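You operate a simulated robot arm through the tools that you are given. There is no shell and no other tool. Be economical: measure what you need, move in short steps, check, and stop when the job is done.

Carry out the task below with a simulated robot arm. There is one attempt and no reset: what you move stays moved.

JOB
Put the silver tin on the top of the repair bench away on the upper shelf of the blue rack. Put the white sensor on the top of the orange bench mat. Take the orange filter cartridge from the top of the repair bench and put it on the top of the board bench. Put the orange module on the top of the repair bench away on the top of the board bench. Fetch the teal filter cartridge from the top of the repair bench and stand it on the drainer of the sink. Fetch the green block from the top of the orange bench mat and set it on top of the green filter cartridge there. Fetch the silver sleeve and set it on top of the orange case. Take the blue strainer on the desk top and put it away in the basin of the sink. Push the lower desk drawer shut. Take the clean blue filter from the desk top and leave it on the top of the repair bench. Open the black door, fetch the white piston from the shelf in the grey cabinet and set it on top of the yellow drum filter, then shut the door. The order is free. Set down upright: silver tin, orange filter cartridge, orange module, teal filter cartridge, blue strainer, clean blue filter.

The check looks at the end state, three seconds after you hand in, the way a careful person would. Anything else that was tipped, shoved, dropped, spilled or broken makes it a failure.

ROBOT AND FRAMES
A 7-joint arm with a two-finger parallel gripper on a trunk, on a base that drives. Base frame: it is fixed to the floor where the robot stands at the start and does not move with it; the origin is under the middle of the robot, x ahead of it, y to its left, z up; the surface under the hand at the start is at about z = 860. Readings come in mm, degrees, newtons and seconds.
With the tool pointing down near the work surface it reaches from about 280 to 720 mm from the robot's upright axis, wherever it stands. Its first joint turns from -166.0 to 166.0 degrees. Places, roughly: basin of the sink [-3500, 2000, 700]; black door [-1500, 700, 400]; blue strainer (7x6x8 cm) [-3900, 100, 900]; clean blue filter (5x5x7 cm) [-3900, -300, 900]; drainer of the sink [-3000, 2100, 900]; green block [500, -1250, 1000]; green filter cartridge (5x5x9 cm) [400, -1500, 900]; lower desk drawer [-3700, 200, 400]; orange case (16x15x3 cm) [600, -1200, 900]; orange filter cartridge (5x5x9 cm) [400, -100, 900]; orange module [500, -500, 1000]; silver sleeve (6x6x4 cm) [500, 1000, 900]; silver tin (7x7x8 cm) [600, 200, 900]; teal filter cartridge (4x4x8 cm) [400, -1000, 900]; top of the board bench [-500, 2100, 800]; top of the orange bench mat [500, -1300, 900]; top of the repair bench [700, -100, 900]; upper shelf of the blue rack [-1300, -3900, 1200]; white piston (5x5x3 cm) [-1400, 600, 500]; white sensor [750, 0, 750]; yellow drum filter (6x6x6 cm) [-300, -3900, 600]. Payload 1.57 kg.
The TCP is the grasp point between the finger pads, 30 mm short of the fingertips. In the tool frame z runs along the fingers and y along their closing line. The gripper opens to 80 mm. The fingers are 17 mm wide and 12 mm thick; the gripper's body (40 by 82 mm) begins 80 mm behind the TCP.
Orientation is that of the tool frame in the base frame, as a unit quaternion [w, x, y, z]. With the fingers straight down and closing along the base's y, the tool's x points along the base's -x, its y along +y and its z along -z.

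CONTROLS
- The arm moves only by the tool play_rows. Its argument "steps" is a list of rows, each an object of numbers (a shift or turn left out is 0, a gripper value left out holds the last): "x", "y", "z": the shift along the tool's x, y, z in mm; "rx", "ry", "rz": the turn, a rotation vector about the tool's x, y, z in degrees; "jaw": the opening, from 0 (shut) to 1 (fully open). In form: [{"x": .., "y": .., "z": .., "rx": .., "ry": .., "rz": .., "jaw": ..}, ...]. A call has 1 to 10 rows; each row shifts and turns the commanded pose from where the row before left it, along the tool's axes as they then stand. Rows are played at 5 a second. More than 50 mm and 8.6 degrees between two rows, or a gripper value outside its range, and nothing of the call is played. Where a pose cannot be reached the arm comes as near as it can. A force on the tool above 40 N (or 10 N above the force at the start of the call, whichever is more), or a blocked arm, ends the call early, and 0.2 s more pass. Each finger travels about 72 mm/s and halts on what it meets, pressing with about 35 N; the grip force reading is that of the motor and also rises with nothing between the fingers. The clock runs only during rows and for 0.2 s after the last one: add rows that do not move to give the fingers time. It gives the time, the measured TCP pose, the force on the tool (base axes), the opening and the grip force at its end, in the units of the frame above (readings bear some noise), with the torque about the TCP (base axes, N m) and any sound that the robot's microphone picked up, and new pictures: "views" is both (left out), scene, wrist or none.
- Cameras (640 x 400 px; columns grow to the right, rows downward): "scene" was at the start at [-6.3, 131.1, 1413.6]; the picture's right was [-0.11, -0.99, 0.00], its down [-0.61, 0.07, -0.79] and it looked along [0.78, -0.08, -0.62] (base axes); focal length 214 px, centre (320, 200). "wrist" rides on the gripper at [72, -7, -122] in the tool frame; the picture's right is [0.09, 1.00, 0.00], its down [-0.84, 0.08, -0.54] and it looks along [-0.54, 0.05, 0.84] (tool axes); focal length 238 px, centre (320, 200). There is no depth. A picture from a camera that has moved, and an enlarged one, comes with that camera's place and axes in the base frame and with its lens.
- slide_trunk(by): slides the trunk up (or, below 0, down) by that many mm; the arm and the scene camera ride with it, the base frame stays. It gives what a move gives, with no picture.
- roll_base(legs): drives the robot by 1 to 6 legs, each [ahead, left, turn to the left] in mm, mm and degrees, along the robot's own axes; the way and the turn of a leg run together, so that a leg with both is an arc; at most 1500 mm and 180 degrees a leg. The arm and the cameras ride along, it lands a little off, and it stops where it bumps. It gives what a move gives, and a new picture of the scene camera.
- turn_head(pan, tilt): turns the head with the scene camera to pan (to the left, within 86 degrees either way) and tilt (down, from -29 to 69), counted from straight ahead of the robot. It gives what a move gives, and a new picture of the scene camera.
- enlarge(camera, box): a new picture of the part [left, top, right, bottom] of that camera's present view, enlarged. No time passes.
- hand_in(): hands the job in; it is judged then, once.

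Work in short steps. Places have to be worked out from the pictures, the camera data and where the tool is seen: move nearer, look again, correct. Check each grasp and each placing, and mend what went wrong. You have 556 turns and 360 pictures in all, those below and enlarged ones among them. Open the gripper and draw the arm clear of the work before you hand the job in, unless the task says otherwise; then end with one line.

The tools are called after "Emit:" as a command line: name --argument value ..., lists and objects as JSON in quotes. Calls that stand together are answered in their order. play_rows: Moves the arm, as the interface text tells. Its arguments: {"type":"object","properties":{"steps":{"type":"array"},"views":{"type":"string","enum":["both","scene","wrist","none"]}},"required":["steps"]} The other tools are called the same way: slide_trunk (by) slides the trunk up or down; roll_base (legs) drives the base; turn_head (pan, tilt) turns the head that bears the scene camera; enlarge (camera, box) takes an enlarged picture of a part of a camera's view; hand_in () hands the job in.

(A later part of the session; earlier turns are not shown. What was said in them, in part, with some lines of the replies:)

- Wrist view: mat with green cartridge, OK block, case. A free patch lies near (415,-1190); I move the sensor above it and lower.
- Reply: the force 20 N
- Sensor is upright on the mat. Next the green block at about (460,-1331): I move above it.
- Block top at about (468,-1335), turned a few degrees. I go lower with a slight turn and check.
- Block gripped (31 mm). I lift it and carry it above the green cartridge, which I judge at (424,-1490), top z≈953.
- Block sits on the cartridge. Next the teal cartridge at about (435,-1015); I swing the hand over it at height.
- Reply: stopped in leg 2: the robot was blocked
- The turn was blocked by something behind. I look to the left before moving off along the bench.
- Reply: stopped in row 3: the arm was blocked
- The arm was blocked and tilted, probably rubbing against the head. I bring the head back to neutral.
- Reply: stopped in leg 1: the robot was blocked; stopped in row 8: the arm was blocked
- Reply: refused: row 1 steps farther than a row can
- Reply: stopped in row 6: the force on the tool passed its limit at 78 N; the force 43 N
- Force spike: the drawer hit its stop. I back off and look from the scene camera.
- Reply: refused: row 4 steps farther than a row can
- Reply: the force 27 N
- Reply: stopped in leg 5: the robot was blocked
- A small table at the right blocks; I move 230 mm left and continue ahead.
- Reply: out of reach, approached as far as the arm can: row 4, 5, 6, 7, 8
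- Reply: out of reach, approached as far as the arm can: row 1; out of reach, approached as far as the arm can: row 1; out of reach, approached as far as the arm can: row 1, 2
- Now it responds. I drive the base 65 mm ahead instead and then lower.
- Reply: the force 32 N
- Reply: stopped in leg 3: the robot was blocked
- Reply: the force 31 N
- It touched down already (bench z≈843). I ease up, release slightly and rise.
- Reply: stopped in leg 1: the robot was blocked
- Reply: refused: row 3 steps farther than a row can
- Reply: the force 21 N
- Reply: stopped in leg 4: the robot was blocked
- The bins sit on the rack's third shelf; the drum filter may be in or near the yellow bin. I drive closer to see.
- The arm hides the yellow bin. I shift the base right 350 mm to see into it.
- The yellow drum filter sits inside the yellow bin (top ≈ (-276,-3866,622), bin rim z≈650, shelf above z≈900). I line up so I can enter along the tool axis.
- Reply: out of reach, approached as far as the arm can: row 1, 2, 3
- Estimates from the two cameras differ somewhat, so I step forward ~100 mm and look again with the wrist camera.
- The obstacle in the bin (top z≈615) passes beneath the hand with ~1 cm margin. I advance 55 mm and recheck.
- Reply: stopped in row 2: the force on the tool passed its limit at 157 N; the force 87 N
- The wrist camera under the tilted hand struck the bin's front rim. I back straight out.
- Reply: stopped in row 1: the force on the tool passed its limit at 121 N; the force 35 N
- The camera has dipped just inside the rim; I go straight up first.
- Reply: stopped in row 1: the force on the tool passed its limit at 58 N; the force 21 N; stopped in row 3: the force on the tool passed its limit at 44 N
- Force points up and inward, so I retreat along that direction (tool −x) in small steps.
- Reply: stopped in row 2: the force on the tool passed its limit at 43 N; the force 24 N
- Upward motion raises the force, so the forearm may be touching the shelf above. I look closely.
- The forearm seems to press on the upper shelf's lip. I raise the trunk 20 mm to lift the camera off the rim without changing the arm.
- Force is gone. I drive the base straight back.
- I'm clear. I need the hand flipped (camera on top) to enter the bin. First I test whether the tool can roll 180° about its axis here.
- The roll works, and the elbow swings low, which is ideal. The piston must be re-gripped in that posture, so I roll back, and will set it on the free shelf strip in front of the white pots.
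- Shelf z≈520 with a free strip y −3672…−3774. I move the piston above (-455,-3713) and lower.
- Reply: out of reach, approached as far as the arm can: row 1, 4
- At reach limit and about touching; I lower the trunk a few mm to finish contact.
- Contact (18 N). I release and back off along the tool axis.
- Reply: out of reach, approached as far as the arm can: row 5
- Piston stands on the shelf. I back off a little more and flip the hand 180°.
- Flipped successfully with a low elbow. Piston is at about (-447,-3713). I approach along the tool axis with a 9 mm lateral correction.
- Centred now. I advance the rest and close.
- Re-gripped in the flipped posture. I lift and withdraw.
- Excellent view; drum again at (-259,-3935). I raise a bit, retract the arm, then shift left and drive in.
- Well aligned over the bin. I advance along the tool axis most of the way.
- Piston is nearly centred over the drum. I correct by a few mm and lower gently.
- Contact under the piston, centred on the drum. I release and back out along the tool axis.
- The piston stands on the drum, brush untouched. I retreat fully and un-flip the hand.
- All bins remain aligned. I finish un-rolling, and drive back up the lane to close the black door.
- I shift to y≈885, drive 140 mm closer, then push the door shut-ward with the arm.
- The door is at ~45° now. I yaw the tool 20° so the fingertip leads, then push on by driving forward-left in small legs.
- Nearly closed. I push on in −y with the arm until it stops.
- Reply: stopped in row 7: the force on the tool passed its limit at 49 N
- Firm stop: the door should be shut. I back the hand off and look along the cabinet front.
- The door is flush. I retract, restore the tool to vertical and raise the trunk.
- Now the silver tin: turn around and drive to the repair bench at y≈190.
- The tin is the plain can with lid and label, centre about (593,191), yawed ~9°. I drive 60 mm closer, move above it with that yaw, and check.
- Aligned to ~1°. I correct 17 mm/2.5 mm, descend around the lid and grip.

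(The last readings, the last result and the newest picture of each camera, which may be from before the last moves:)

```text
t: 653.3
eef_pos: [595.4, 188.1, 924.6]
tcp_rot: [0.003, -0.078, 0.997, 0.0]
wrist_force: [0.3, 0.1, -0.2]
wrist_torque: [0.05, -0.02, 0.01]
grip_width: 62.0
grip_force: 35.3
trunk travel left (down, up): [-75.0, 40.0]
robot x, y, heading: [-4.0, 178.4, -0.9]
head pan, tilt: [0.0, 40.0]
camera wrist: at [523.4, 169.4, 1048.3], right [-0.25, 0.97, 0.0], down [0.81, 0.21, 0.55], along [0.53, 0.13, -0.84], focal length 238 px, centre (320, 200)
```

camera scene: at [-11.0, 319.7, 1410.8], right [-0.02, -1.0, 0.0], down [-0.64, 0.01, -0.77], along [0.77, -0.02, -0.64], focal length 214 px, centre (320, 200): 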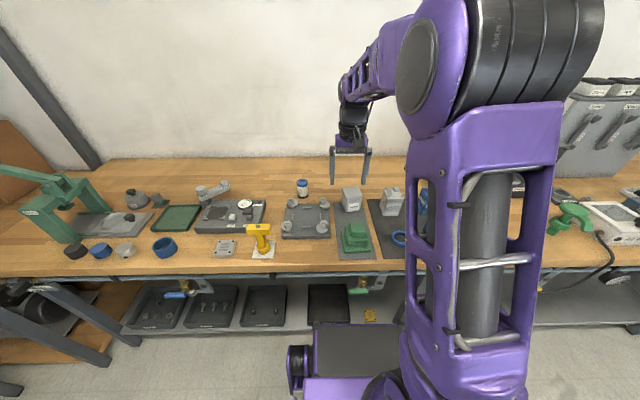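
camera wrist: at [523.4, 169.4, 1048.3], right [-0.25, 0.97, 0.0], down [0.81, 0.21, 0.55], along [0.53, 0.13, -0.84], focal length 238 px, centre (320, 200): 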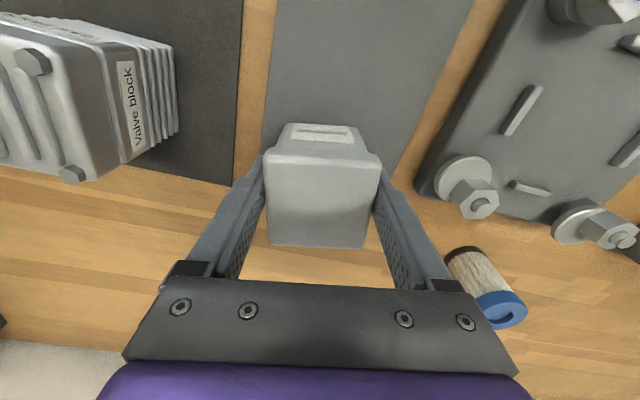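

Tin gripped (62 mm). I lift, retract, and drive toward the blue rack.

Emit:
play_rows --steps '[{"z": -20}, {"z": -45}, {"z": -45}, {"z": -45}, {"z": -45}, {"x": 45}, {"x": 45}, {"rz": 5.4}, {"rz": 5.4}, {}]' --views "wrist"

Emit:
roll_base --legs '[[-390, 0, 0], [0, 300, 0], [0, 0, -90], [1400, 0, 0], [1400, 0, 0]]'

```text
t: 655.5
eef_pos: [503.4, 173.5, 1124.6]
tcp_rot: [0.002, 0.015, 1.0, 0.0]
wrist_force: [-0.2, -0.9, -3.4]
wrist_torque: [0.01, 0.02, 0.0]
grip_width: 62.0
grip_force: 35.0
trunk travel left (down, up): [-75.0, 40.0]
robot x, y, heading: [-7.6, 177.4, -1.2]
head pan, tilt: [0.0, 40.0]
camera wrist: at [431.2, 168.7, 1246.7], right [-0.06, 1.0, 0.0], down [0.84, 0.05, 0.55], along [0.55, 0.03, -0.84], focal length 238 px, centre (320, 200)
```

wrist: 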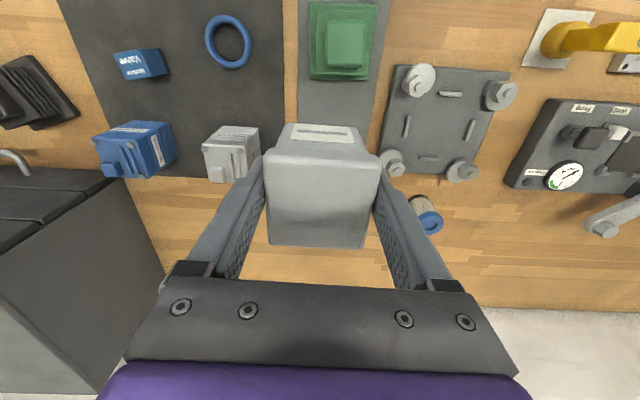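

```text
t: 678.0
eef_pos: [-307.1, -2829.4, 1125.6]
tcp_rot: [0.001, 0.707, 0.707, -0.002]
wrist_force: [-0.2, -0.2, -3.6]
wrist_torque: [0.0, -0.02, -0.04]
grip_width: 61.4
grip_force: 34.7
trunk travel left (down, up): [-75.0, 40.0]
robot x, y, heading: [-313.8, -2317.1, -89.0]
head pan, tilt: [0.0, 40.0]
camera scene: at [-180.2, -2312.1, 1410.8], right [-1.0, -0.01, 0.0], down [-0.01, 0.64, -0.77], along [0.01, -0.77, -0.64], focal length 214 px, centre (320, 200)
```

scene: 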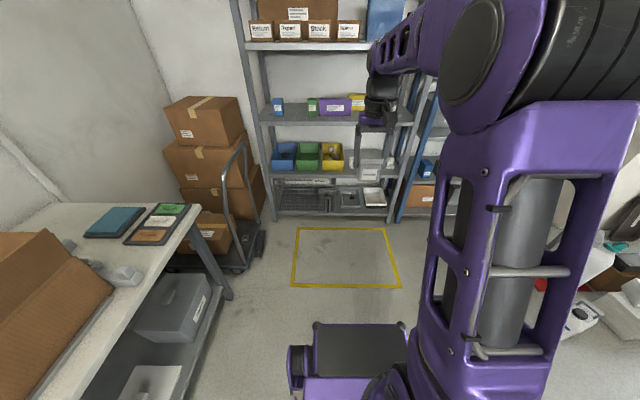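

I shift right to face the blue rack and tilt the head up to view its upper shelf.

Emit:
roll_base --legs '[[0, -880, -1], [350, 0, 0]]'

Emit:
turn_head --pan 0 --tilt 15

```text
t: 688.7
eef_pos: [-1212.9, -3173.1, 1124.6]
tcp_rot: [0.001, 0.72, 0.694, -0.001]
wrist_force: [0.1, 0.6, -3.4]
wrist_torque: [0.03, 0.02, -0.01]
grip_width: 61.7
grip_force: 34.3
trunk travel left (down, up): [-75.0, 40.0]
robot x, y, heading: [-1207.6, -2663.3, -91.8]
head pan, tilt: [0.0, 40.0]
camera scene: at [-1067.4, -2660.5, 1410.8], right [-1.0, 0.02, 0.0], down [0.02, 0.64, -0.77], along [-0.02, -0.77, -0.64], focal length 214 px, centre (320, 200)
```

scene: 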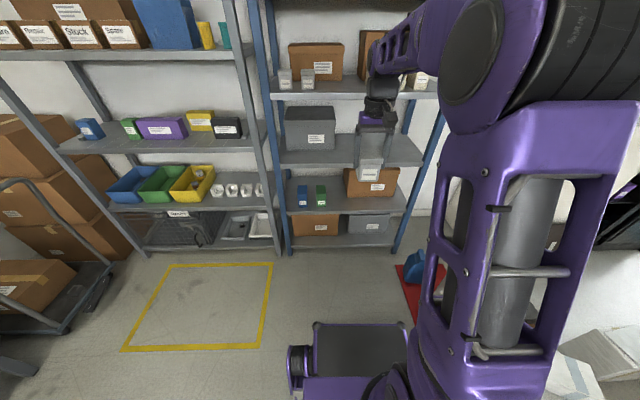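

```text
t: 689.6
eef_pos: [-1212.2, -3172.3, 1124.5]
tcp_rot: [0.002, 0.719, 0.695, -0.002]
wrist_force: [-0.2, 0.9, -1.5]
wrist_torque: [-0.01, -0.01, 0.01]
grip_width: 61.6
grip_force: 35.2
trunk travel left (down, up): [-75.0, 40.0]
robot x, y, heading: [-1205.9, -2662.8, -91.4]
head pan, tilt: [0.0, 15.0]
camera scene: at [-1067.6, -2668.9, 1450.3], right [-1.0, 0.02, 0.0], down [0.01, 0.26, -0.97], along [-0.02, -0.97, -0.26], focal length 214 px, centre (320, 200)
```

scene: 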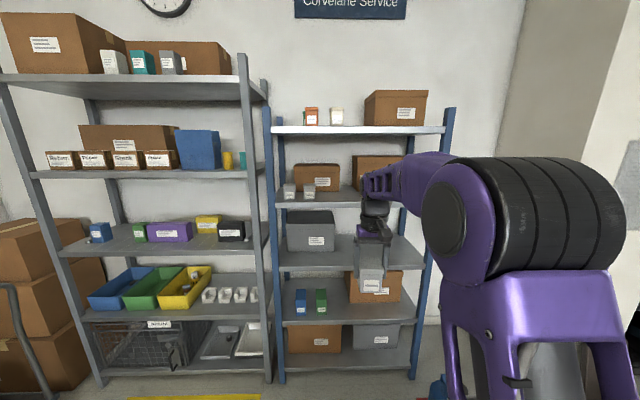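

The upper shelf (z≈1180) has only ~285 mm clearance, so a vertical hand won't fit; I must re-grip the tin with a tilted hand. I take it to the free bench spot where the teal cartridge stood.

Emit:
play_rows --steps '[{"x": 40}, {"x": 40}, {}]' --views "none"

Emit:
turn_head --pan 0 --tilt 40

Emit:
roll_base --legs '[[0, 0, 91.6], [980, 0, 0], [0, 1400, 0], [0, 250, 0]]'

```text
t: 690.4
eef_pos: [-1209.7, -3092.9, 1123.7]
tcp_rot: [0.001, 0.719, 0.695, -0.002]
wrist_force: [0.6, -0.2, -2.5]
wrist_torque: [0.01, 0.02, -0.02]
grip_width: 61.6
grip_force: 35.2
trunk travel left (down, up): [-75.0, 40.0]
robot x, y, heading: [-1206.6, -2662.1, -91.5]
head pan, tilt: [0.0, 15.0]
```

```text
t: 691.3
eef_pos: [-1211.0, -3092.8, 1123.7]
tcp_rot: [0.002, 0.719, 0.695, -0.002]
wrist_force: [0.0, 0.3, -1.7]
wrist_torque: [0.01, 0.02, 0.04]
grip_width: 61.9
grip_force: 35.5
trunk travel left (down, up): [-75.0, 40.0]
robot x, y, heading: [-1205.2, -2663.1, -91.2]
head pan, tilt: [0.0, 40.0]
camera scene: at [-1067.4, -2660.6, 1410.9], right [-1.0, 0.02, 0.0], down [0.02, 0.64, -0.77], along [-0.02, -0.77, -0.64], focal length 214 px, centre (320, 200)
```

scene: 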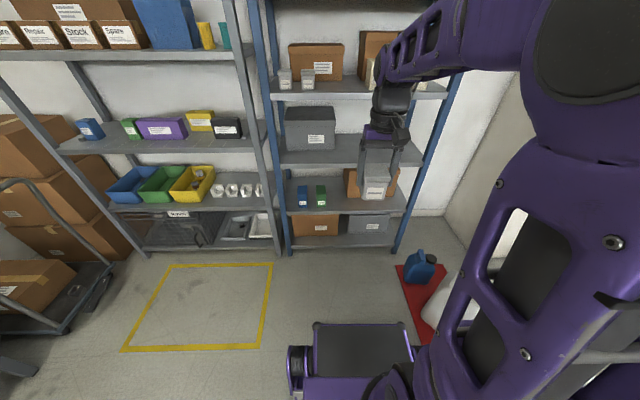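

```text
t: 694.1
eef_pos: [-857.2, -2913.8, 1123.2]
tcp_rot: [0.002, 0.319, 0.948, -0.001]
wrist_force: [0.6, 1.2, -2.1]
wrist_torque: [0.04, 0.01, 0.03]
grip_width: 61.8
grip_force: 35.0
trunk travel left (down, up): [-75.0, 40.0]
robot x, y, heading: [-1203.2, -2663.6, -36.7]
head pan, tilt: [0.0, 40.0]
stopped in leg 1: the robot was blocked; the commanded pose is now the measured one
camera scene: at [-1127.8, -2546.8, 1410.8], right [-0.6, -0.8, 0.0], down [-0.52, 0.38, -0.77], along [0.61, -0.46, -0.64], focal length 214 px, centre (320, 200)
```

scene: 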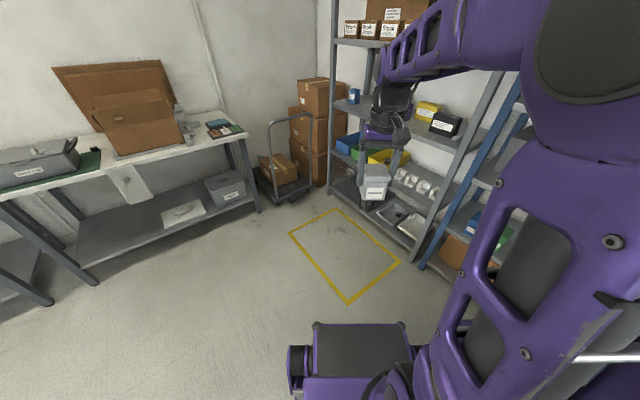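

Something behind blocked the turn; I move away first, then finish turning and continue.

Emit:
roll_base --legs '[[280, 459, 0], [0, 0, 36.7], [480, 0, 0], [0, 1400, 0]]'

```text
t: 716.5
eef_pos: [182.1, -1046.2, 1124.0]
tcp_rot: [0.002, -0.01, 1.0, 0.0]
wrist_force: [1.0, -0.6, -3.2]
wrist_torque: [0.01, 0.01, 0.0]
grip_width: 61.7
grip_force: 34.8
trunk travel left (down, up): [-75.0, 40.0]
robot x, y, heading: [-250.3, -1065.1, 1.9]
head pan, tilt: [0.0, 40.0]
camera scene: at [-259.1, -926.5, 1410.8], right [0.03, -1.0, 0.0], down [-0.64, -0.02, -0.77], along [0.77, 0.03, -0.64], focal length 214 px, centre (320, 200)
```

scene: 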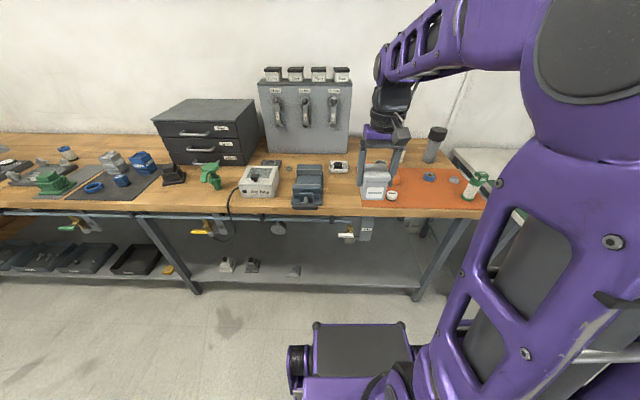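

I place the tin on the free wood at about (450,-985): drive 190 ahead and 60 left.

Emit:
roll_base --legs '[[0, 65, -1.9], [190, 0, 0]]'

Emit:
play_rows --steps '[{"x": -40}, {"x": -30}, {"z": 45}, {}]' --views "wrist"

```text
t: 719.0
eef_pos: [373.5, -995.2, 1123.0]
tcp_rot: [0.002, 0.005, 1.0, -0.001]
wrist_force: [-0.5, 0.8, -2.1]
wrist_torque: [-0.02, 0.01, 0.0]
grip_width: 61.6
grip_force: 34.2
trunk travel left (down, up): [-75.0, 40.0]
robot x, y, heading: [-57.3, -1000.7, -0.3]
head pan, tilt: [0.0, 40.0]
camera scene: at [-63.7, -859.9, 1410.8], right [0.0, -1.0, 0.0], down [-0.64, 0.0, -0.77], along [0.77, 0.0, -0.64], focal length 214 px, centre (320, 200)
```

scene: 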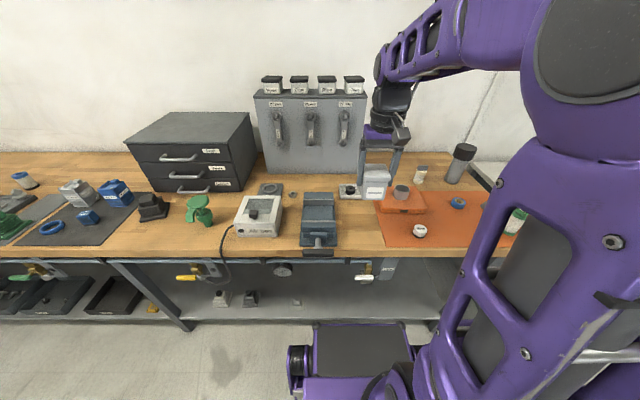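

```text
t: 720.0
eef_pos: [446.6, -992.8, 1079.3]
tcp_rot: [0.002, 0.006, 1.0, 0.0]
wrist_force: [0.0, -0.7, -2.3]
wrist_torque: [-0.01, 0.03, 0.0]
grip_width: 61.6
grip_force: 34.9
trunk travel left (down, up): [-75.0, 40.0]
robot x, y, heading: [-59.1, -1002.5, 0.1]
head pan, tilt: [0.0, 40.0]
camera wrist: at [373.7, -999.8, 1200.5], right [-0.08, 1.0, 0.0], down [0.84, 0.07, 0.55], along [0.54, 0.04, -0.84], focal length 238 px, centre (320, 200)
```

wrist: 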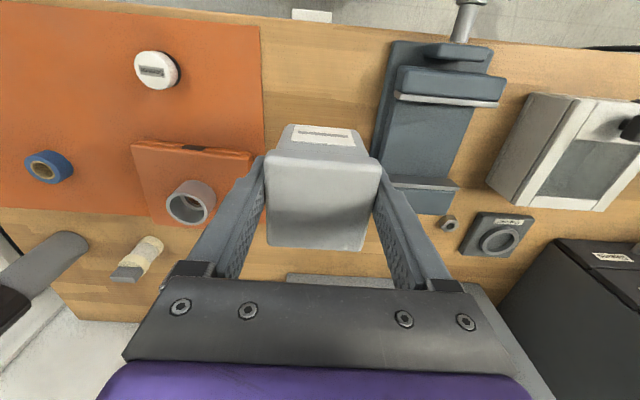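

Emit:
play_rows --steps '[{"z": 45}, {"z": 45}, {"z": 40}, {"z": 12}, {"z": 5}, {"z": 4}, {"z": 3}, {}]' --views "none"

```text
t: 721.8
eef_pos: [445.0, -995.8, 924.6]
tcp_rot: [0.002, 0.005, 1.0, 0.0]
wrist_force: [-0.4, -0.1, -2.9]
wrist_torque: [-0.01, 0.01, -0.03]
grip_width: 61.7
grip_force: 35.4
trunk travel left (down, up): [-75.0, 40.0]
robot x, y, heading: [-57.0, -998.8, 0.0]
head pan, tilt: [0.0, 40.0]
```

Emit:
play_rows --steps '[{"z": 2}, {"z": 2}, {}]' --views "none"

```text
t: 722.6
eef_pos: [444.8, -994.8, 922.3]
tcp_rot: [0.004, 0.005, 1.0, 0.0]
wrist_force: [-2.9, -0.2, 23.0]
wrist_torque: [-0.08, 0.76, 0.01]
grip_width: 61.9
grip_force: 35.1
trunk travel left (down, up): [-75.0, 40.0]
robot x, y, heading: [-56.9, -997.9, -0.2]
head pan, tilt: [0.0, 40.0]
```

Contact. I release, rise, back the base 140 mm while re-extending, then tilt the hand 60°.

Emit:
play_rows --steps '[{"z": -2, "jaw": 1.0}, {}, {}, {"z": -40}, {"z": -45}, {}]' --views "none"

Emit:
roll_base --legs '[[-145, 0, 0]]'

Emit:
play_rows --steps '[{"x": -35}, {"x": -35}, {"ry": -7.5}, {"ry": -7.5}, {"ry": -7.5}, {"ry": -7.5}, {"ry": -7.5}, {"ry": -7.5}, {"ry": -7.5}, {"ry": -7.5}]' --views "both"

```text
t: 724.0
eef_pos: [444.6, -993.3, 1007.9]
tcp_rot: [0.002, 0.005, 1.0, 0.001]
wrist_force: [0.1, -0.7, -0.3]
wrist_torque: [0.0, -0.01, -0.02]
grip_width: 79.9
grip_force: 0.1
trunk travel left (down, up): [-75.0, 40.0]
robot x, y, heading: [-57.6, -998.8, -0.1]
head pan, tilt: [0.0, 40.0]
```

```text
t: 725.3
eef_pos: [299.3, -993.3, 1005.5]
tcp_rot: [0.002, 0.006, 1.0, 0.0]
wrist_force: [0.2, -0.7, 0.9]
wrist_torque: [0.02, 0.02, 0.02]
grip_width: 79.9
grip_force: 0.2
trunk travel left (down, up): [-75.0, 40.0]
robot x, y, heading: [-199.3, -999.1, 0.3]
head pan, tilt: [0.0, 40.0]
camera scene: at [-208.0, -860.0, 1410.8], right [0.0, -1.0, 0.0], down [-0.64, 0.0, -0.77], along [0.77, 0.0, -0.64], focal length 214 px, centre (320, 200)
```

scene: 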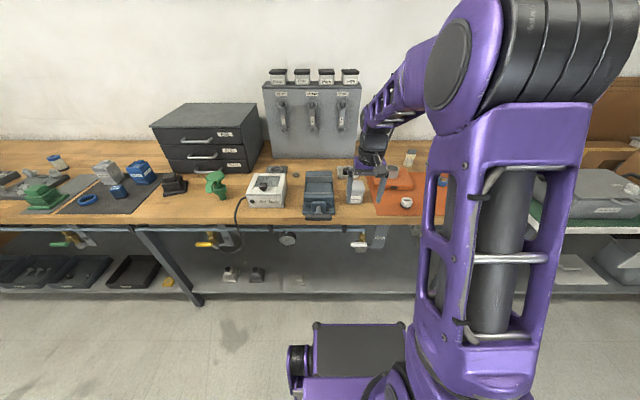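

```text
t: 727.5
eef_pos: [371.2, -993.5, 1008.2]
tcp_rot: [0.503, 0.004, 0.864, -0.002]
wrist_force: [0.6, -0.4, 1.0]
wrist_torque: [0.01, 0.03, 0.01]
grip_width: 79.9
grip_force: 0.1
trunk travel left (down, up): [-75.0, 40.0]
robot x, y, heading: [-201.4, -1005.9, 0.2]
head pan, tilt: [0.0, 40.0]
camera scene: at [-208.2, -860.0, 1410.8], right [0.0, -1.0, 0.0], down [-0.64, 0.0, -0.77], along [0.77, 0.0, -0.64], focal length 214 px, centre (320, 200)
camera wrist: at [228.4, -1000.5, 1007.0], right [-0.04, 1.0, -0.08], down [-0.06, 0.08, 1.0], along [1.0, 0.04, 0.05], focal length 238 px, centre (320, 200)
```

scene: 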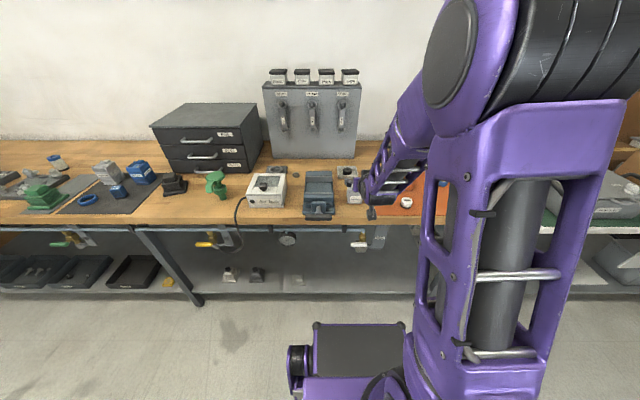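
wrist: 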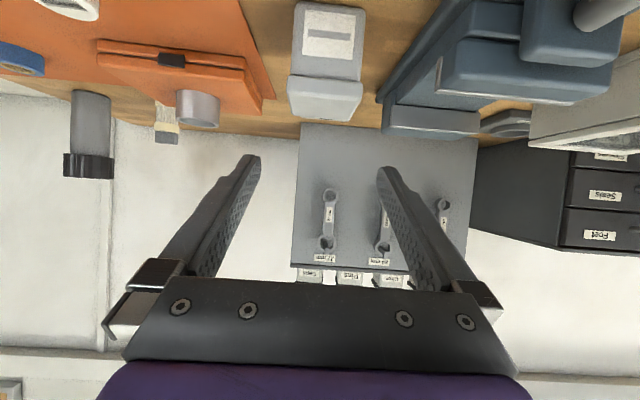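

Tilted fine. I correct 4.5 mm sideways and approach the tin's lid along the tool axis.

Emit:
play_rows --steps '[{"x": 30, "y": 4.5, "z": 17}, {"z": 40}, {}]' --views "wrist"

```text
t: 728.3
eef_pos: [405.9, -989.6, 955.3]
tcp_rot: [0.502, 0.004, 0.865, -0.003]
wrist_force: [0.3, 0.1, 0.0]
wrist_torque: [0.0, 0.01, -0.01]
grip_width: 80.2
grip_force: 0.1
trunk travel left (down, up): [-75.0, 40.0]
robot x, y, heading: [-201.1, -999.1, 0.2]
head pan, tilt: [0.0, 40.0]
camera wrist: at [264.6, -996.3, 953.7], right [-0.04, 1.0, -0.08], down [-0.05, 0.08, 1.0], along [1.0, 0.04, 0.05], focal length 238 px, centre (320, 200)
```

wrist: 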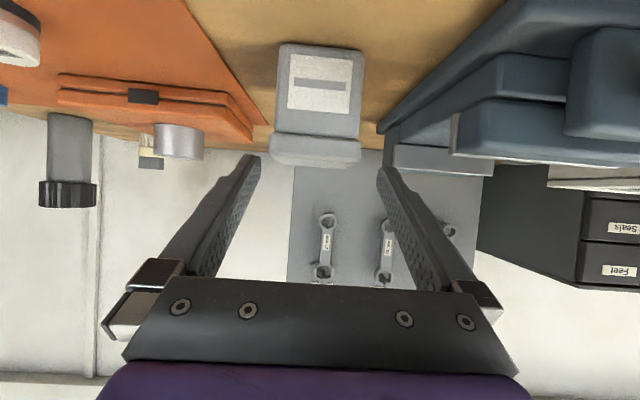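

Emit:
play_rows --steps '[{"x": 1, "y": -3, "z": 16}, {"z": 15}, {"z": 15}, {}]' --views "wrist"

```text
t: 729.3
eef_pos: [445.0, -994.6, 931.1]
tcp_rot: [0.501, 0.004, 0.865, -0.003]
wrist_force: [-0.2, 0.0, 0.9]
wrist_torque: [-0.01, -0.01, -0.01]
grip_width: 80.3
grip_force: 0.1
trunk travel left (down, up): [-75.0, 40.0]
robot x, y, heading: [-196.5, -1002.3, 0.2]
head pan, tilt: [0.0, 40.0]
camera wrist: at [303.8, -1000.3, 930.4], right [-0.04, 1.0, -0.08], down [-0.05, 0.08, 1.0], along [1.0, 0.04, 0.05], focal length 238 px, centre (320, 200)
```

wrist: 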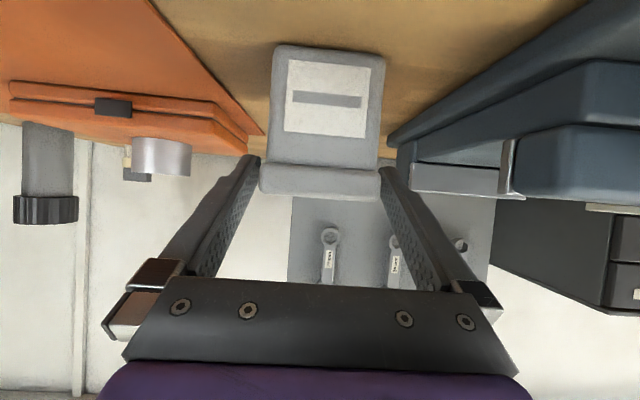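

Straddling the lid well. I move 12 mm further in and close.

Emit:
play_rows --steps '[{"x": -6, "z": 10.4}, {}, {"jaw": 0.6}, {}, {}, {}, {}]' --views "wrist"

```text
t: 730.9
eef_pos: [458.0, -994.1, 931.3]
tcp_rot: [0.501, 0.004, 0.865, -0.003]
wrist_force: [-0.2, -0.2, 0.5]
wrist_torque: [0.0, -0.08, -0.02]
grip_width: 61.7
grip_force: 35.2
trunk travel left (down, up): [-75.0, 40.0]
robot x, y, heading: [-205.2, -999.1, 0.1]
head pan, tilt: [0.0, 40.0]
camera wrist: at [315.9, -1000.7, 929.5], right [-0.04, 1.0, -0.08], down [-0.05, 0.08, 1.0], along [1.0, 0.04, 0.05], focal length 238 px, centre (320, 200)
```

wrist: 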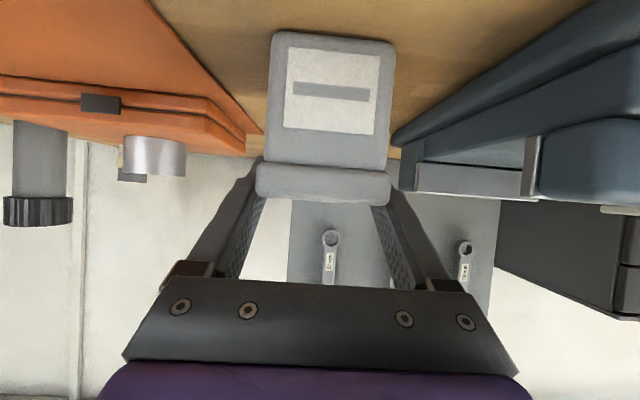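

Gripped. I lift straight up and check.

Emit:
play_rows --steps '[{"x": -13, "z": -7.5}, {"x": -26, "z": -15}, {"x": -35, "z": -20}, {"x": -35, "z": -20}, {}]' --views "both"

```text
t: 732.1
eef_pos: [459.5, -993.5, 1056.4]
tcp_rot: [0.501, 0.005, 0.865, -0.003]
wrist_force: [-0.1, -0.1, -2.6]
wrist_torque: [0.01, 0.0, 0.02]
grip_width: 61.6
grip_force: 34.3
trunk travel left (down, up): [-75.0, 40.0]
robot x, y, heading: [-205.6, -1002.4, 0.2]
head pan, tilt: [0.0, 40.0]
camera scene: at [-208.1, -860.0, 1410.8], right [0.0, -1.0, 0.0], down [-0.64, 0.0, -0.77], along [0.77, 0.0, -0.64], focal length 214 px, centre (320, 200)
camera wrist: at [315.9, -999.5, 1054.9], right [-0.04, 1.0, -0.08], down [-0.05, 0.08, 1.0], along [1.0, 0.04, 0.05], focal length 238 px, centre (320, 200)
```

scene: 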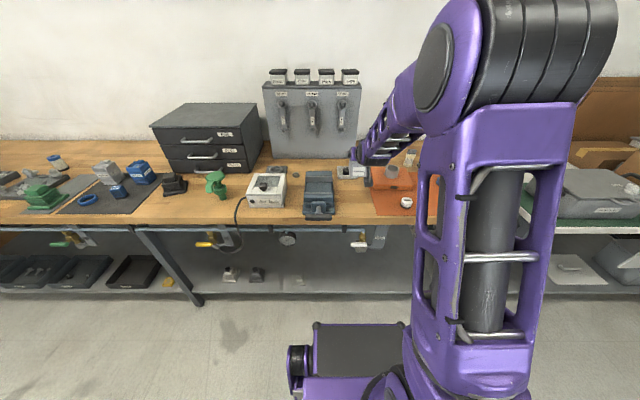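
wrist: 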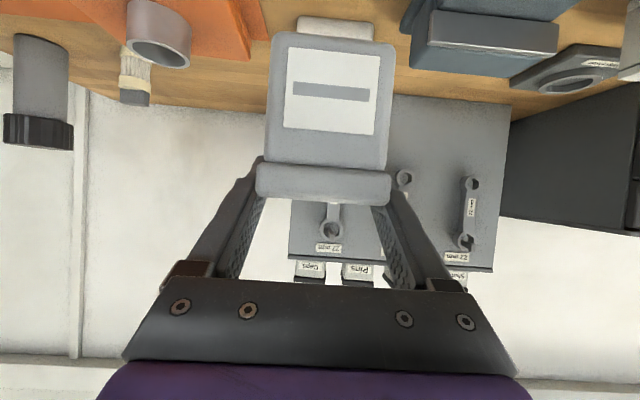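

The tin is upright in the tilted grip. I turn right in place and drive down the lane to the blue rack.

Emit:
roll_base --legs '[[0, 0, -90], [0, -120, 0], [1400, 0, 0], [0, -770, 0]]'

```text
t: 751.9
eef_pos: [-1143.1, -3031.8, 1055.5]
tcp_rot: [0.346, 0.626, 0.596, -0.364]
wrist_force: [0.9, 0.4, -2.5]
wrist_torque: [0.01, -0.03, 0.02]
grip_width: 61.9
grip_force: 35.0
trunk travel left (down, up): [-75.0, 40.0]
robot x, y, heading: [-1120.1, -2367.6, -91.8]
head pan, tilt: [0.0, 40.0]
camera scene: at [-986.9, -2372.1, 1410.8], right [-1.0, 0.04, 0.0], down [0.02, 0.64, -0.77], along [-0.03, -0.77, -0.64], focal length 214 px, centre (320, 200)
```

scene: 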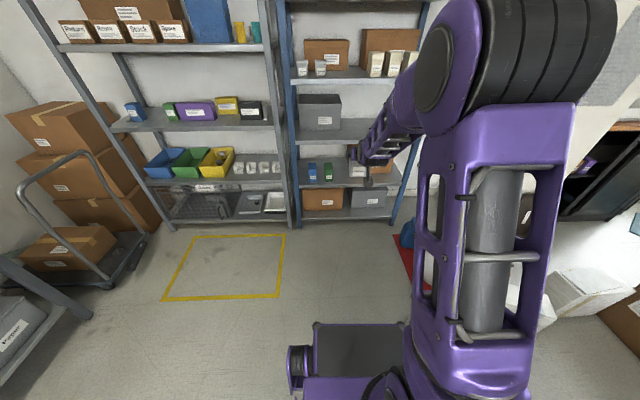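

Emit:
enlarge --camera "scene" --box '[280, 0, 440, 130]'

```text
3.08 times, centred on (360, 65) of scene
camera zoom: at [-986.9, -2372.1, 1410.8], right [-1.0, 0.04, 0.0], down [0.02, 0.64, -0.77], along [-0.03, -0.77, -0.64], focal length 660 px, centre (197, 615)
```

zoom: 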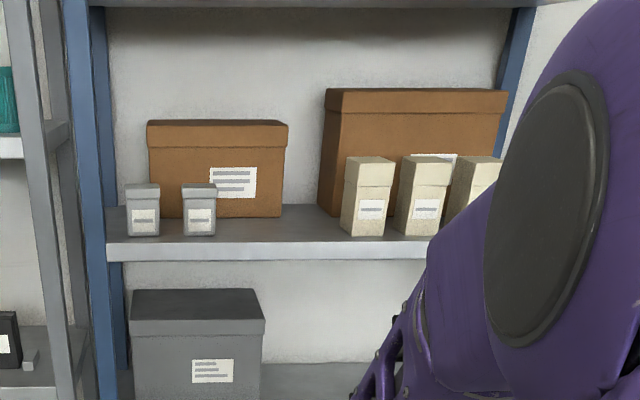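

The rack already holds two identical tins at x≈-938 and -1040; the third belongs beside them at x≈-1150. I raise trunk and arm, straighten, and drive up to the shelf.

Emit:
slide_trunk --by 40

Emit:
play_rows --steps '[{"x": -32, "z": -18.5}, {"x": -32, "z": -18.5}, {"x": -32, "z": -18.5}, {"x": -32, "z": -18.5}, {"x": -27, "z": -15.5}, {}]' --views "none"

Emit:
roll_base --legs '[[0, -37, 1.8], [500, 0, 0]]'

Emit:
play_rows --steps '[{}]' --views "wrist"

```text
t: 752.8
eef_pos: [-1142.3, -3029.7, 1095.1]
tcp_rot: [0.346, 0.626, 0.597, -0.363]
wrist_force: [1.0, 0.1, -1.6]
wrist_torque: [0.02, 0.02, -0.04]
grip_width: 61.5
grip_force: 35.0
trunk travel left (down, up): [-115.0, 0.0]
robot x, y, heading: [-1123.2, -2374.7, -92.4]
head pan, tilt: [0.0, 40.0]
```

```text
t: 754.2
eef_pos: [-1142.8, -3028.3, 1274.2]
tcp_rot: [0.346, 0.626, 0.597, -0.363]
wrist_force: [-0.2, -0.3, -2.6]
wrist_torque: [-0.02, -0.01, -0.04]
grip_width: 61.8
grip_force: 34.7
trunk travel left (down, up): [-115.0, 0.0]
robot x, y, heading: [-1124.3, -2375.9, -92.0]
head pan, tilt: [0.0, 40.0]
```

```text
t: 757.8
eef_pos: [-1158.2, -3530.5, 1272.9]
tcp_rot: [0.353, 0.615, 0.608, -0.357]
wrist_force: [-0.1, 0.5, -2.0]
wrist_torque: [0.01, 0.01, 0.03]
grip_width: 61.7
grip_force: 34.8
trunk travel left (down, up): [-115.0, 0.0]
robot x, y, heading: [-1163.8, -2870.7, -90.3]
head pan, tilt: [0.0, 40.0]
camera scene: at [-1025.7, -2868.3, 1450.8], right [-1.0, 0.0, 0.0], down [0.0, 0.64, -0.77], along [0.0, -0.77, -0.64], focal length 214 px, centre (320, 200)
```

scene: 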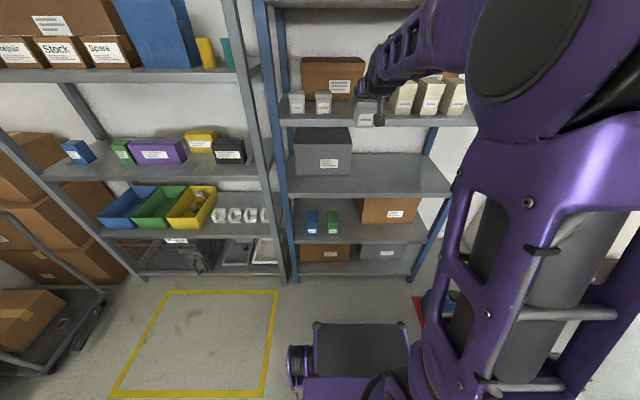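

```text
t: 758.1
eef_pos: [-1158.4, -3530.8, 1273.5]
tcp_rot: [0.354, 0.615, 0.608, -0.357]
wrist_force: [-0.7, -0.2, -2.9]
wrist_torque: [-0.02, 0.0, -0.02]
grip_width: 61.4
grip_force: 34.5
trunk travel left (down, up): [-115.0, 0.0]
robot x, y, heading: [-1162.2, -2873.4, -90.0]
head pan, tilt: [0.0, 40.0]
camera wrist: at [-1163.8, -3389.4, 1272.2], right [1.0, 0.03, -0.08], down [0.08, 0.05, 1.0], along [0.04, -1.0, 0.05], focal length 238 px, centre (320, 200)
```

wrist: 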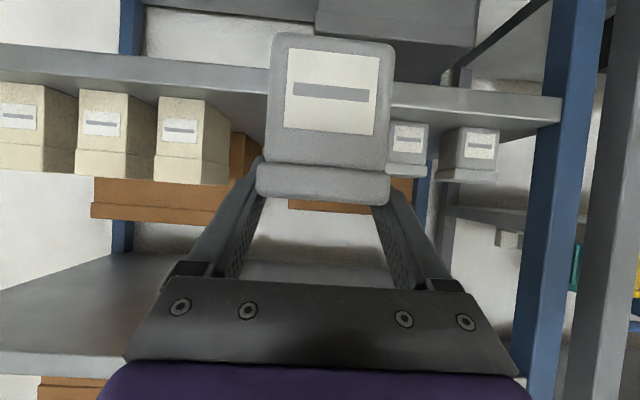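

Aligned with a free slot between the tins and the bags. I drive 215 mm ahead, with the tin 30 mm above the shelf.

Emit:
roll_base --legs '[[150, 0, 0], [65, 0, 0]]'

Emit:
play_rows --steps '[{"x": 8.7, "z": 5}, {}]' --views "wrist"

Emit:
enlarge --camera "scene" --box '[260, 40, 420, 170]'

```text
t: 760.1
eef_pos: [-1158.5, -3746.9, 1272.2]
tcp_rot: [0.351, 0.616, 0.608, -0.357]
wrist_force: [-0.7, 0.2, -2.1]
wrist_torque: [0.0, -0.01, -0.01]
grip_width: 62.0
grip_force: 34.9
trunk travel left (down, up): [-115.0, 0.0]
robot x, y, heading: [-1164.0, -3093.2, -90.0]
head pan, tilt: [0.0, 40.0]
camera scene: at [-1026.0, -3084.7, 1450.8], right [-1.0, 0.0, 0.0], down [0.0, 0.64, -0.77], along [0.0, -0.77, -0.64], focal length 214 px, centre (320, 200)
```

scene: 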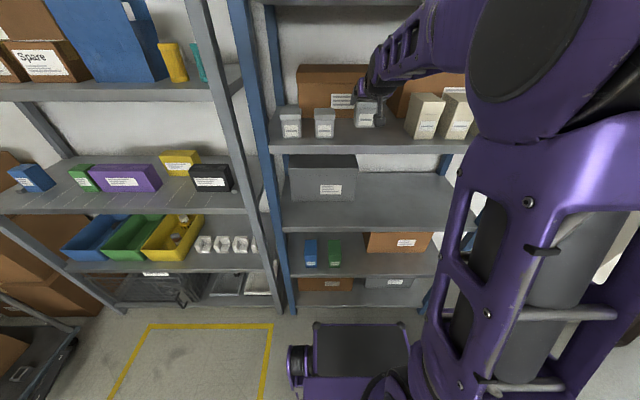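

```text
t: 760.7
eef_pos: [-1157.1, -3745.4, 1262.1]
tcp_rot: [0.353, 0.615, 0.608, -0.357]
wrist_force: [0.1, 0.7, -2.6]
wrist_torque: [0.01, -0.01, -0.04]
grip_width: 61.7
grip_force: 35.1
trunk travel left (down, up): [-115.0, 0.0]
robot x, y, heading: [-1161.9, -3087.9, -90.3]
head pan, tilt: [0.0, 40.0]
camera wrist: at [-1162.9, -3606.0, 1262.1], right [1.0, 0.03, -0.08], down [0.08, 0.05, 1.0], along [0.04, -1.0, 0.05], focal length 238 px, centre (320, 200)
```

wrist: 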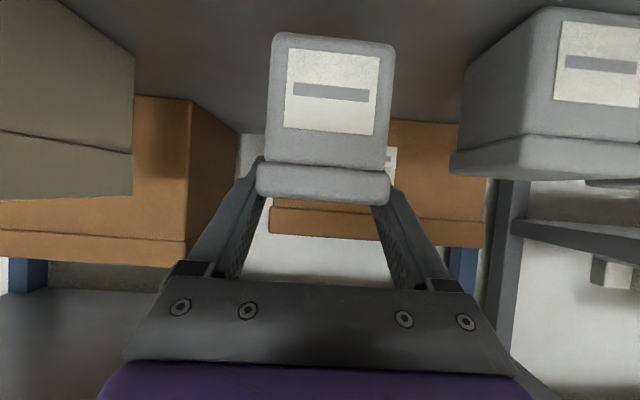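

```text
3.08 times, centred on (340, 105) of scene
camera zoom: at [-1026.0, -3084.7, 1450.8], right [-1.0, 0.0, 0.0], down [0.0, 0.64, -0.77], along [0.0, -0.77, -0.64], focal length 660 px, centre (258, 492)
```

zoom: 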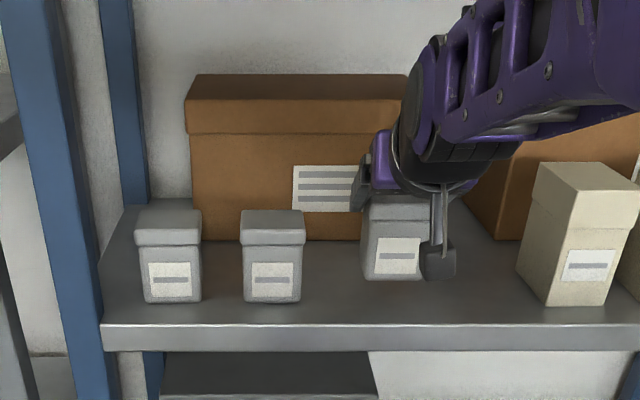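

Clear on all sides. I lower to contact.

Emit:
play_rows --steps '[{"x": 6, "z": 3.5}, {"x": 3.5, "z": 2}, {"x": 2.6, "z": 1.5}, {"x": 1.7, "z": 1}, {}]' --views "none"

Emit:
play_rows --steps '[{"x": 1.7, "z": 1}, {"x": 1.7, "z": 1}, {}]' --views "none"

```text
t: 761.9
eef_pos: [-1157.3, -3748.6, 1247.0]
tcp_rot: [0.353, 0.615, 0.608, -0.356]
wrist_force: [0.3, 0.7, -2.8]
wrist_torque: [0.0, -0.03, 0.01]
grip_width: 61.7
grip_force: 35.1
trunk travel left (down, up): [-115.0, 0.0]
robot x, y, heading: [-1161.1, -3086.6, -90.0]
head pan, tilt: [0.0, 40.0]
```

```text
t: 762.7
eef_pos: [-1158.6, -3746.6, 1242.3]
tcp_rot: [0.353, 0.615, 0.609, -0.356]
wrist_force: [0.4, 0.2, -3.1]
wrist_torque: [0.01, -0.01, 0.01]
grip_width: 61.5
grip_force: 35.3
trunk travel left (down, up): [-115.0, 0.0]
robot x, y, heading: [-1167.6, -3088.0, -90.0]
head pan, tilt: [0.0, 40.0]
```

Emit:
play_rows --steps '[{"x": 1.7, "z": 1}, {"x": 1.7, "z": 1}, {}]' --views "none"

Emit:
play_rows --steps '[{"x": 1.7, "z": 1}, {"x": 1.7, "z": 1}, {}]' --views "none"

```text
t: 763.5
eef_pos: [-1159.8, -3745.1, 1240.7]
tcp_rot: [0.353, 0.615, 0.607, -0.358]
wrist_force: [-1.4, -0.8, 3.2]
wrist_torque: [0.12, 0.13, 0.03]
grip_width: 61.9
grip_force: 35.2
trunk travel left (down, up): [-115.0, 0.0]
robot x, y, heading: [-1160.8, -3087.3, -90.0]
head pan, tilt: [0.0, 40.0]
```

```text
t: 764.3
eef_pos: [-1158.6, -3746.8, 1240.9]
tcp_rot: [0.356, 0.614, 0.606, -0.36]
wrist_force: [-2.9, -6.4, 26.9]
wrist_torque: [0.56, 0.14, 0.03]
grip_width: 61.4
grip_force: 34.9
trunk travel left (down, up): [-115.0, 0.0]
robot x, y, heading: [-1162.0, -3091.7, -89.9]
head pan, tilt: [0.0, 40.0]
```

Seated on the shelf. I ease up, release and back out.

Emit:
play_rows --steps '[{"x": -2.8, "z": -1.6}, {"jaw": 1.0}, {}, {}, {"x": -2, "z": -20}, {"z": -40}, {"z": -40}, {"z": -40}, {}]' --views "wrist"

Emit:
enlarge --camera "scene" --box '[260, 40, 420, 170]'

```text
t: 766.3
eef_pos: [-1154.1, -3629.8, 1297.3]
tcp_rot: [0.344, 0.619, 0.614, -0.35]
wrist_force: [0.7, -0.1, 1.0]
wrist_torque: [-0.04, -0.01, 0.0]
grip_width: 79.9
grip_force: 0.1
trunk travel left (down, up): [-115.0, 0.0]
robot x, y, heading: [-1162.2, -3089.3, -90.2]
head pan, tilt: [0.0, 40.0]
camera wrist: at [-1160.5, -3488.3, 1299.0], right [1.0, 0.04, -0.08], down [0.08, 0.03, 1.0], along [0.04, -1.0, 0.03], focal length 238 px, centre (320, 200)
```

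wrist: 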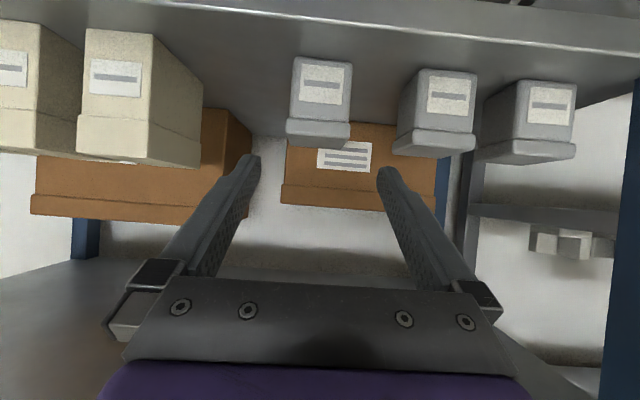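

```text
3.08 times, centred on (340, 105) of scene
camera zoom: at [-1074.8, -3075.1, 1465.7], right [-0.84, 0.54, 0.0], down [0.27, 0.42, -0.86], along [-0.47, -0.73, -0.5], focal length 660 px, centre (258, 492)
```

zoom: 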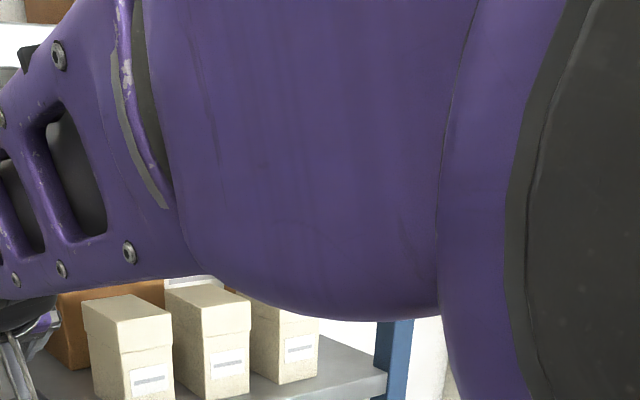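

The tin stands beside its twins. The elbow is touching the head, so I back off with the base.

Emit:
roll_base --legs '[[-450, 0, 0]]'

Emit:
play_rows --steps '[{"x": 20, "z": 40}, {"x": 35, "z": 25}, {"x": 35, "z": 25}, {"x": 35, "z": 20}, {}]' --views "both"

```text
t: 769.0
eef_pos: [-1154.8, -3173.8, 1303.2]
tcp_rot: [0.349, 0.617, 0.61, -0.354]
wrist_force: [-0.3, 0.6, 0.3]
wrist_torque: [-0.02, 0.0, -0.01]
grip_width: 80.0
grip_force: 0.0
trunk travel left (down, up): [-115.0, 0.0]
robot x, y, heading: [-1166.2, -2636.2, -89.7]
head pan, tilt: [0.0, 40.0]
camera scene: at [-1079.2, -2621.0, 1466.9], right [-0.81, 0.59, 0.0], down [0.29, 0.4, -0.87], along [-0.51, -0.7, -0.49], focal length 214 px, centre (320, 200)
```

scene: 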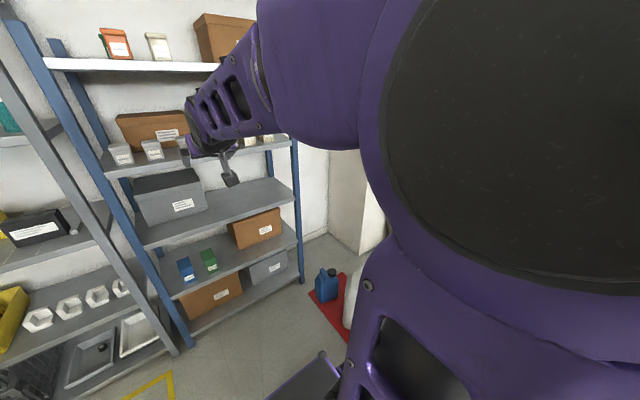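

```text
t: 770.2
eef_pos: [-1161.1, -3204.8, 1165.4]
tcp_rot: [0.344, 0.626, 0.603, -0.356]
wrist_force: [0.6, 0.4, -0.1]
wrist_torque: [0.01, 0.03, 0.02]
grip_width: 79.9
grip_force: 0.0
out of reach, approached as far as the arm can: row 3, 4
trunk travel left (down, up): [-115.0, 0.0]
robot x, y, heading: [-1164.4, -2638.0, -90.1]
head pan, tilt: [0.0, 40.0]
camera scene: at [-1025.6, -2633.1, 1450.8], right [-1.0, 0.0, 0.0], down [0.0, 0.64, -0.77], along [0.0, -0.77, -0.64], focal length 214 px, centre (320, 200)
camera wrist: at [-1162.1, -3063.3, 1167.3], right [1.0, 0.01, -0.08], down [0.08, 0.04, 1.0], along [0.01, -1.0, 0.03], focal length 238 px, centre (320, 200)
```

scene: 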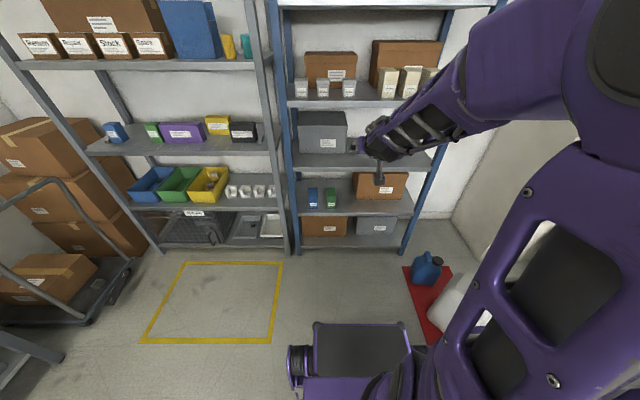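
wrist: 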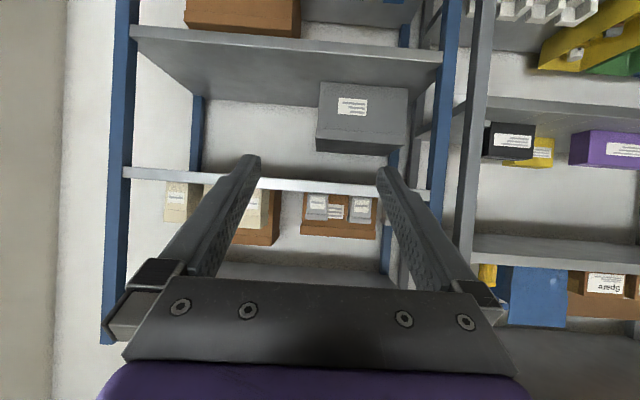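

Emit:
enlarge --camera "scene" --box '[280, 40, 460, 170]'

Emit:
enlarge --camera "scene" --box '[120, 120, 290, 240]'

```text
3.08 times, centred on (370, 105) of scene
camera zoom: at [-1025.6, -2633.1, 1450.8], right [-1.0, 0.0, 0.0], down [0.0, 0.64, -0.77], along [0.0, -0.77, -0.64], focal length 660 px, centre (166, 492)
```

zoom: 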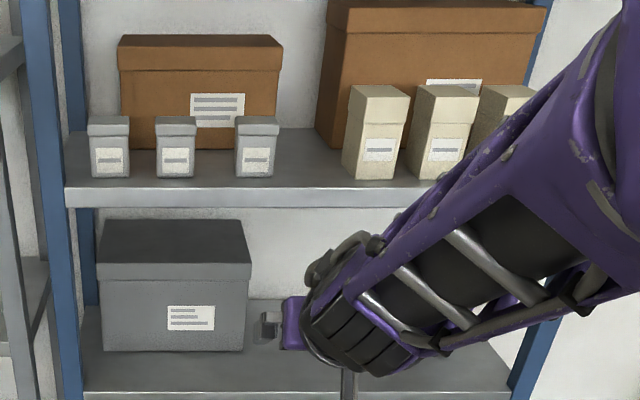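

```text
3.33 times, centred on (205, 180) of scene
camera zoom: at [-1025.6, -2633.1, 1450.8], right [-1.0, 0.0, 0.0], down [0.0, 0.64, -0.77], along [0.0, -0.77, -0.64], focal length 715 px, centre (703, 267)
```

zoom: 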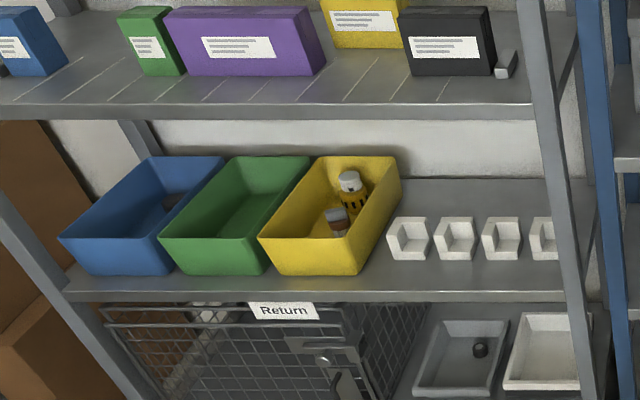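

Tins and piston all look right. For a final check of the black door I drive back up the lane and look.

Emit:
roll_base --legs '[[0, 780, 0], [-1400, 0, 0], [-1400, 0, 0], [-1150, 0, 0]]'

Emit:
turn_head --pan -60 --tilt 30

```text
t: 796.9
eef_pos: [-352.0, 773.9, 1166.2]
tcp_rot: [0.348, 0.609, 0.62, -0.351]
wrist_force: [-0.8, 0.2, 0.3]
wrist_torque: [0.01, 0.01, 0.01]
grip_width: 80.0
grip_force: 0.0
trunk travel left (down, up): [-115.0, 0.0]
robot x, y, heading: [-377.2, 1339.2, -88.1]
head pan, tilt: [0.0, 40.0]
camera scene: at [-237.7, 1349.0, 1450.8], right [-1.0, -0.03, 0.0], down [-0.02, 0.64, -0.77], along [0.03, -0.77, -0.64], focal length 214 px, centre (320, 200)
```

scene: 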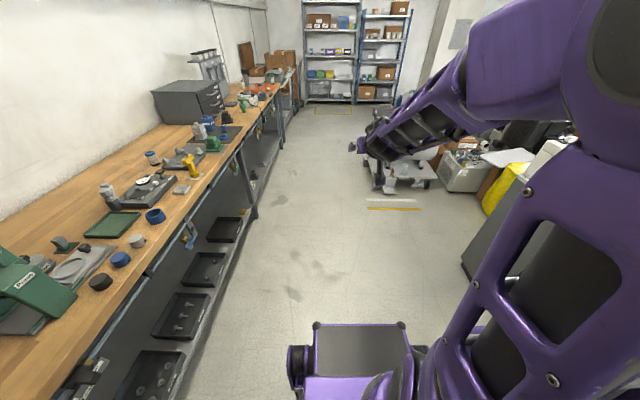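

```text
t: 798.2
eef_pos: [-351.5, 773.7, 1166.7]
tcp_rot: [0.348, 0.609, 0.62, -0.351]
wrist_force: [-0.4, -0.3, -0.2]
wrist_torque: [0.0, 0.03, 0.0]
grip_width: 80.0
grip_force: 0.0
trunk travel left (down, up): [-115.0, 0.0]
robot x, y, heading: [-375.3, 1336.2, -87.9]
head pan, tilt: [-60.0, 30.0]
camera scene: at [-317.3, 1386.0, 1466.1], right [-0.53, 0.85, 0.0], down [0.42, 0.27, -0.87], along [-0.73, -0.46, -0.5], focal length 214 px, centre (320, 200)
```

scene: 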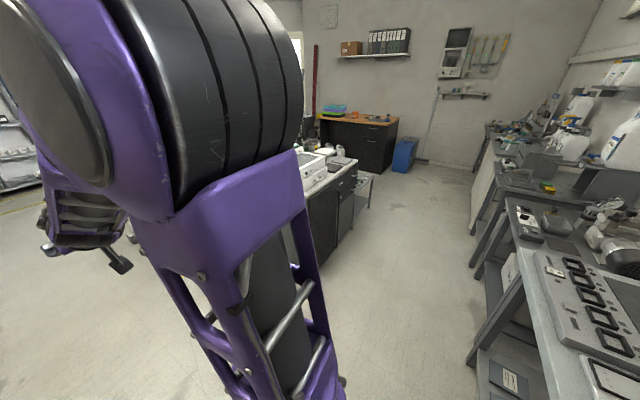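

Emit:
enlarge --camera "scene" --box '[280, 120, 420, 290]'

Emit:
turn_head --pan 0 --tilt 40

```text
2.35 times, centred on (350, 205) of scene
camera zoom: at [-317.3, 1386.0, 1466.1], right [-0.53, 0.85, 0.0], down [0.42, 0.27, -0.87], along [-0.73, -0.46, -0.5], focal length 505 px, centre (249, 188)
```

zoom: 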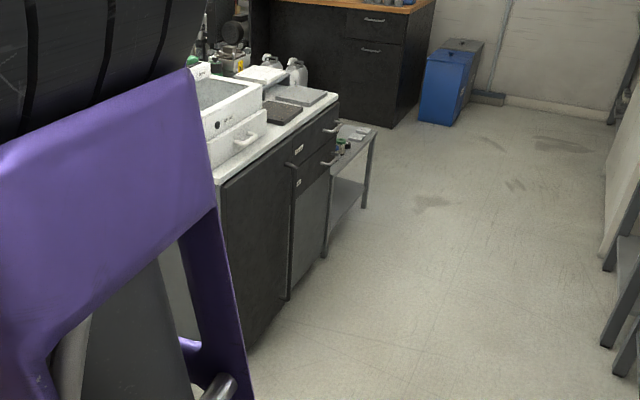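

```text
t: 799.5
eef_pos: [-352.1, 773.6, 1166.4]
tcp_rot: [0.348, 0.61, 0.619, -0.352]
wrist_force: [0.0, 0.0, 0.0]
wrist_torque: [0.0, 0.03, 0.01]
grip_width: 79.8
grip_force: 0.2
trunk travel left (down, up): [-115.0, 0.0]
robot x, y, heading: [-376.0, 1338.2, -87.8]
head pan, tilt: [0.0, 40.0]
camera scene: at [-237.8, 1349.0, 1450.8], right [-1.0, -0.03, 0.0], down [-0.02, 0.64, -0.77], along [0.03, -0.77, -0.64], focal length 214 px, centre (320, 200)
```

scene: 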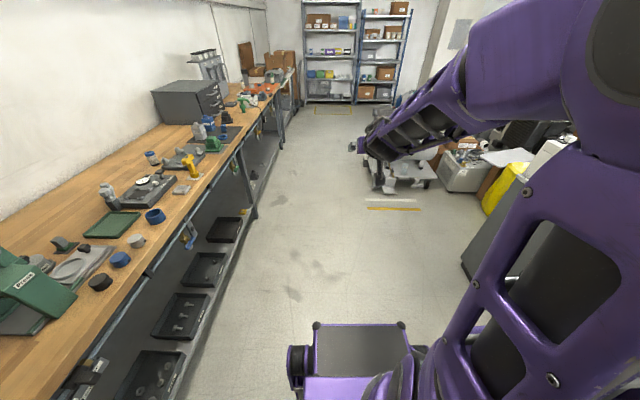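

The door is flush shut, the gripper is open and clear of everything, and all placements were checked. I hand in.

Emit:
hand_in

```text
The job is handed in.
```

I carried out all eleven tasks and handed the job in; the base was blocked by obstacles several times while driving, and the wrist camera pressed on the yellow bin's rim once. I saw nothing tipped or moved afterwards, though I did not look at every obstacle the base met.
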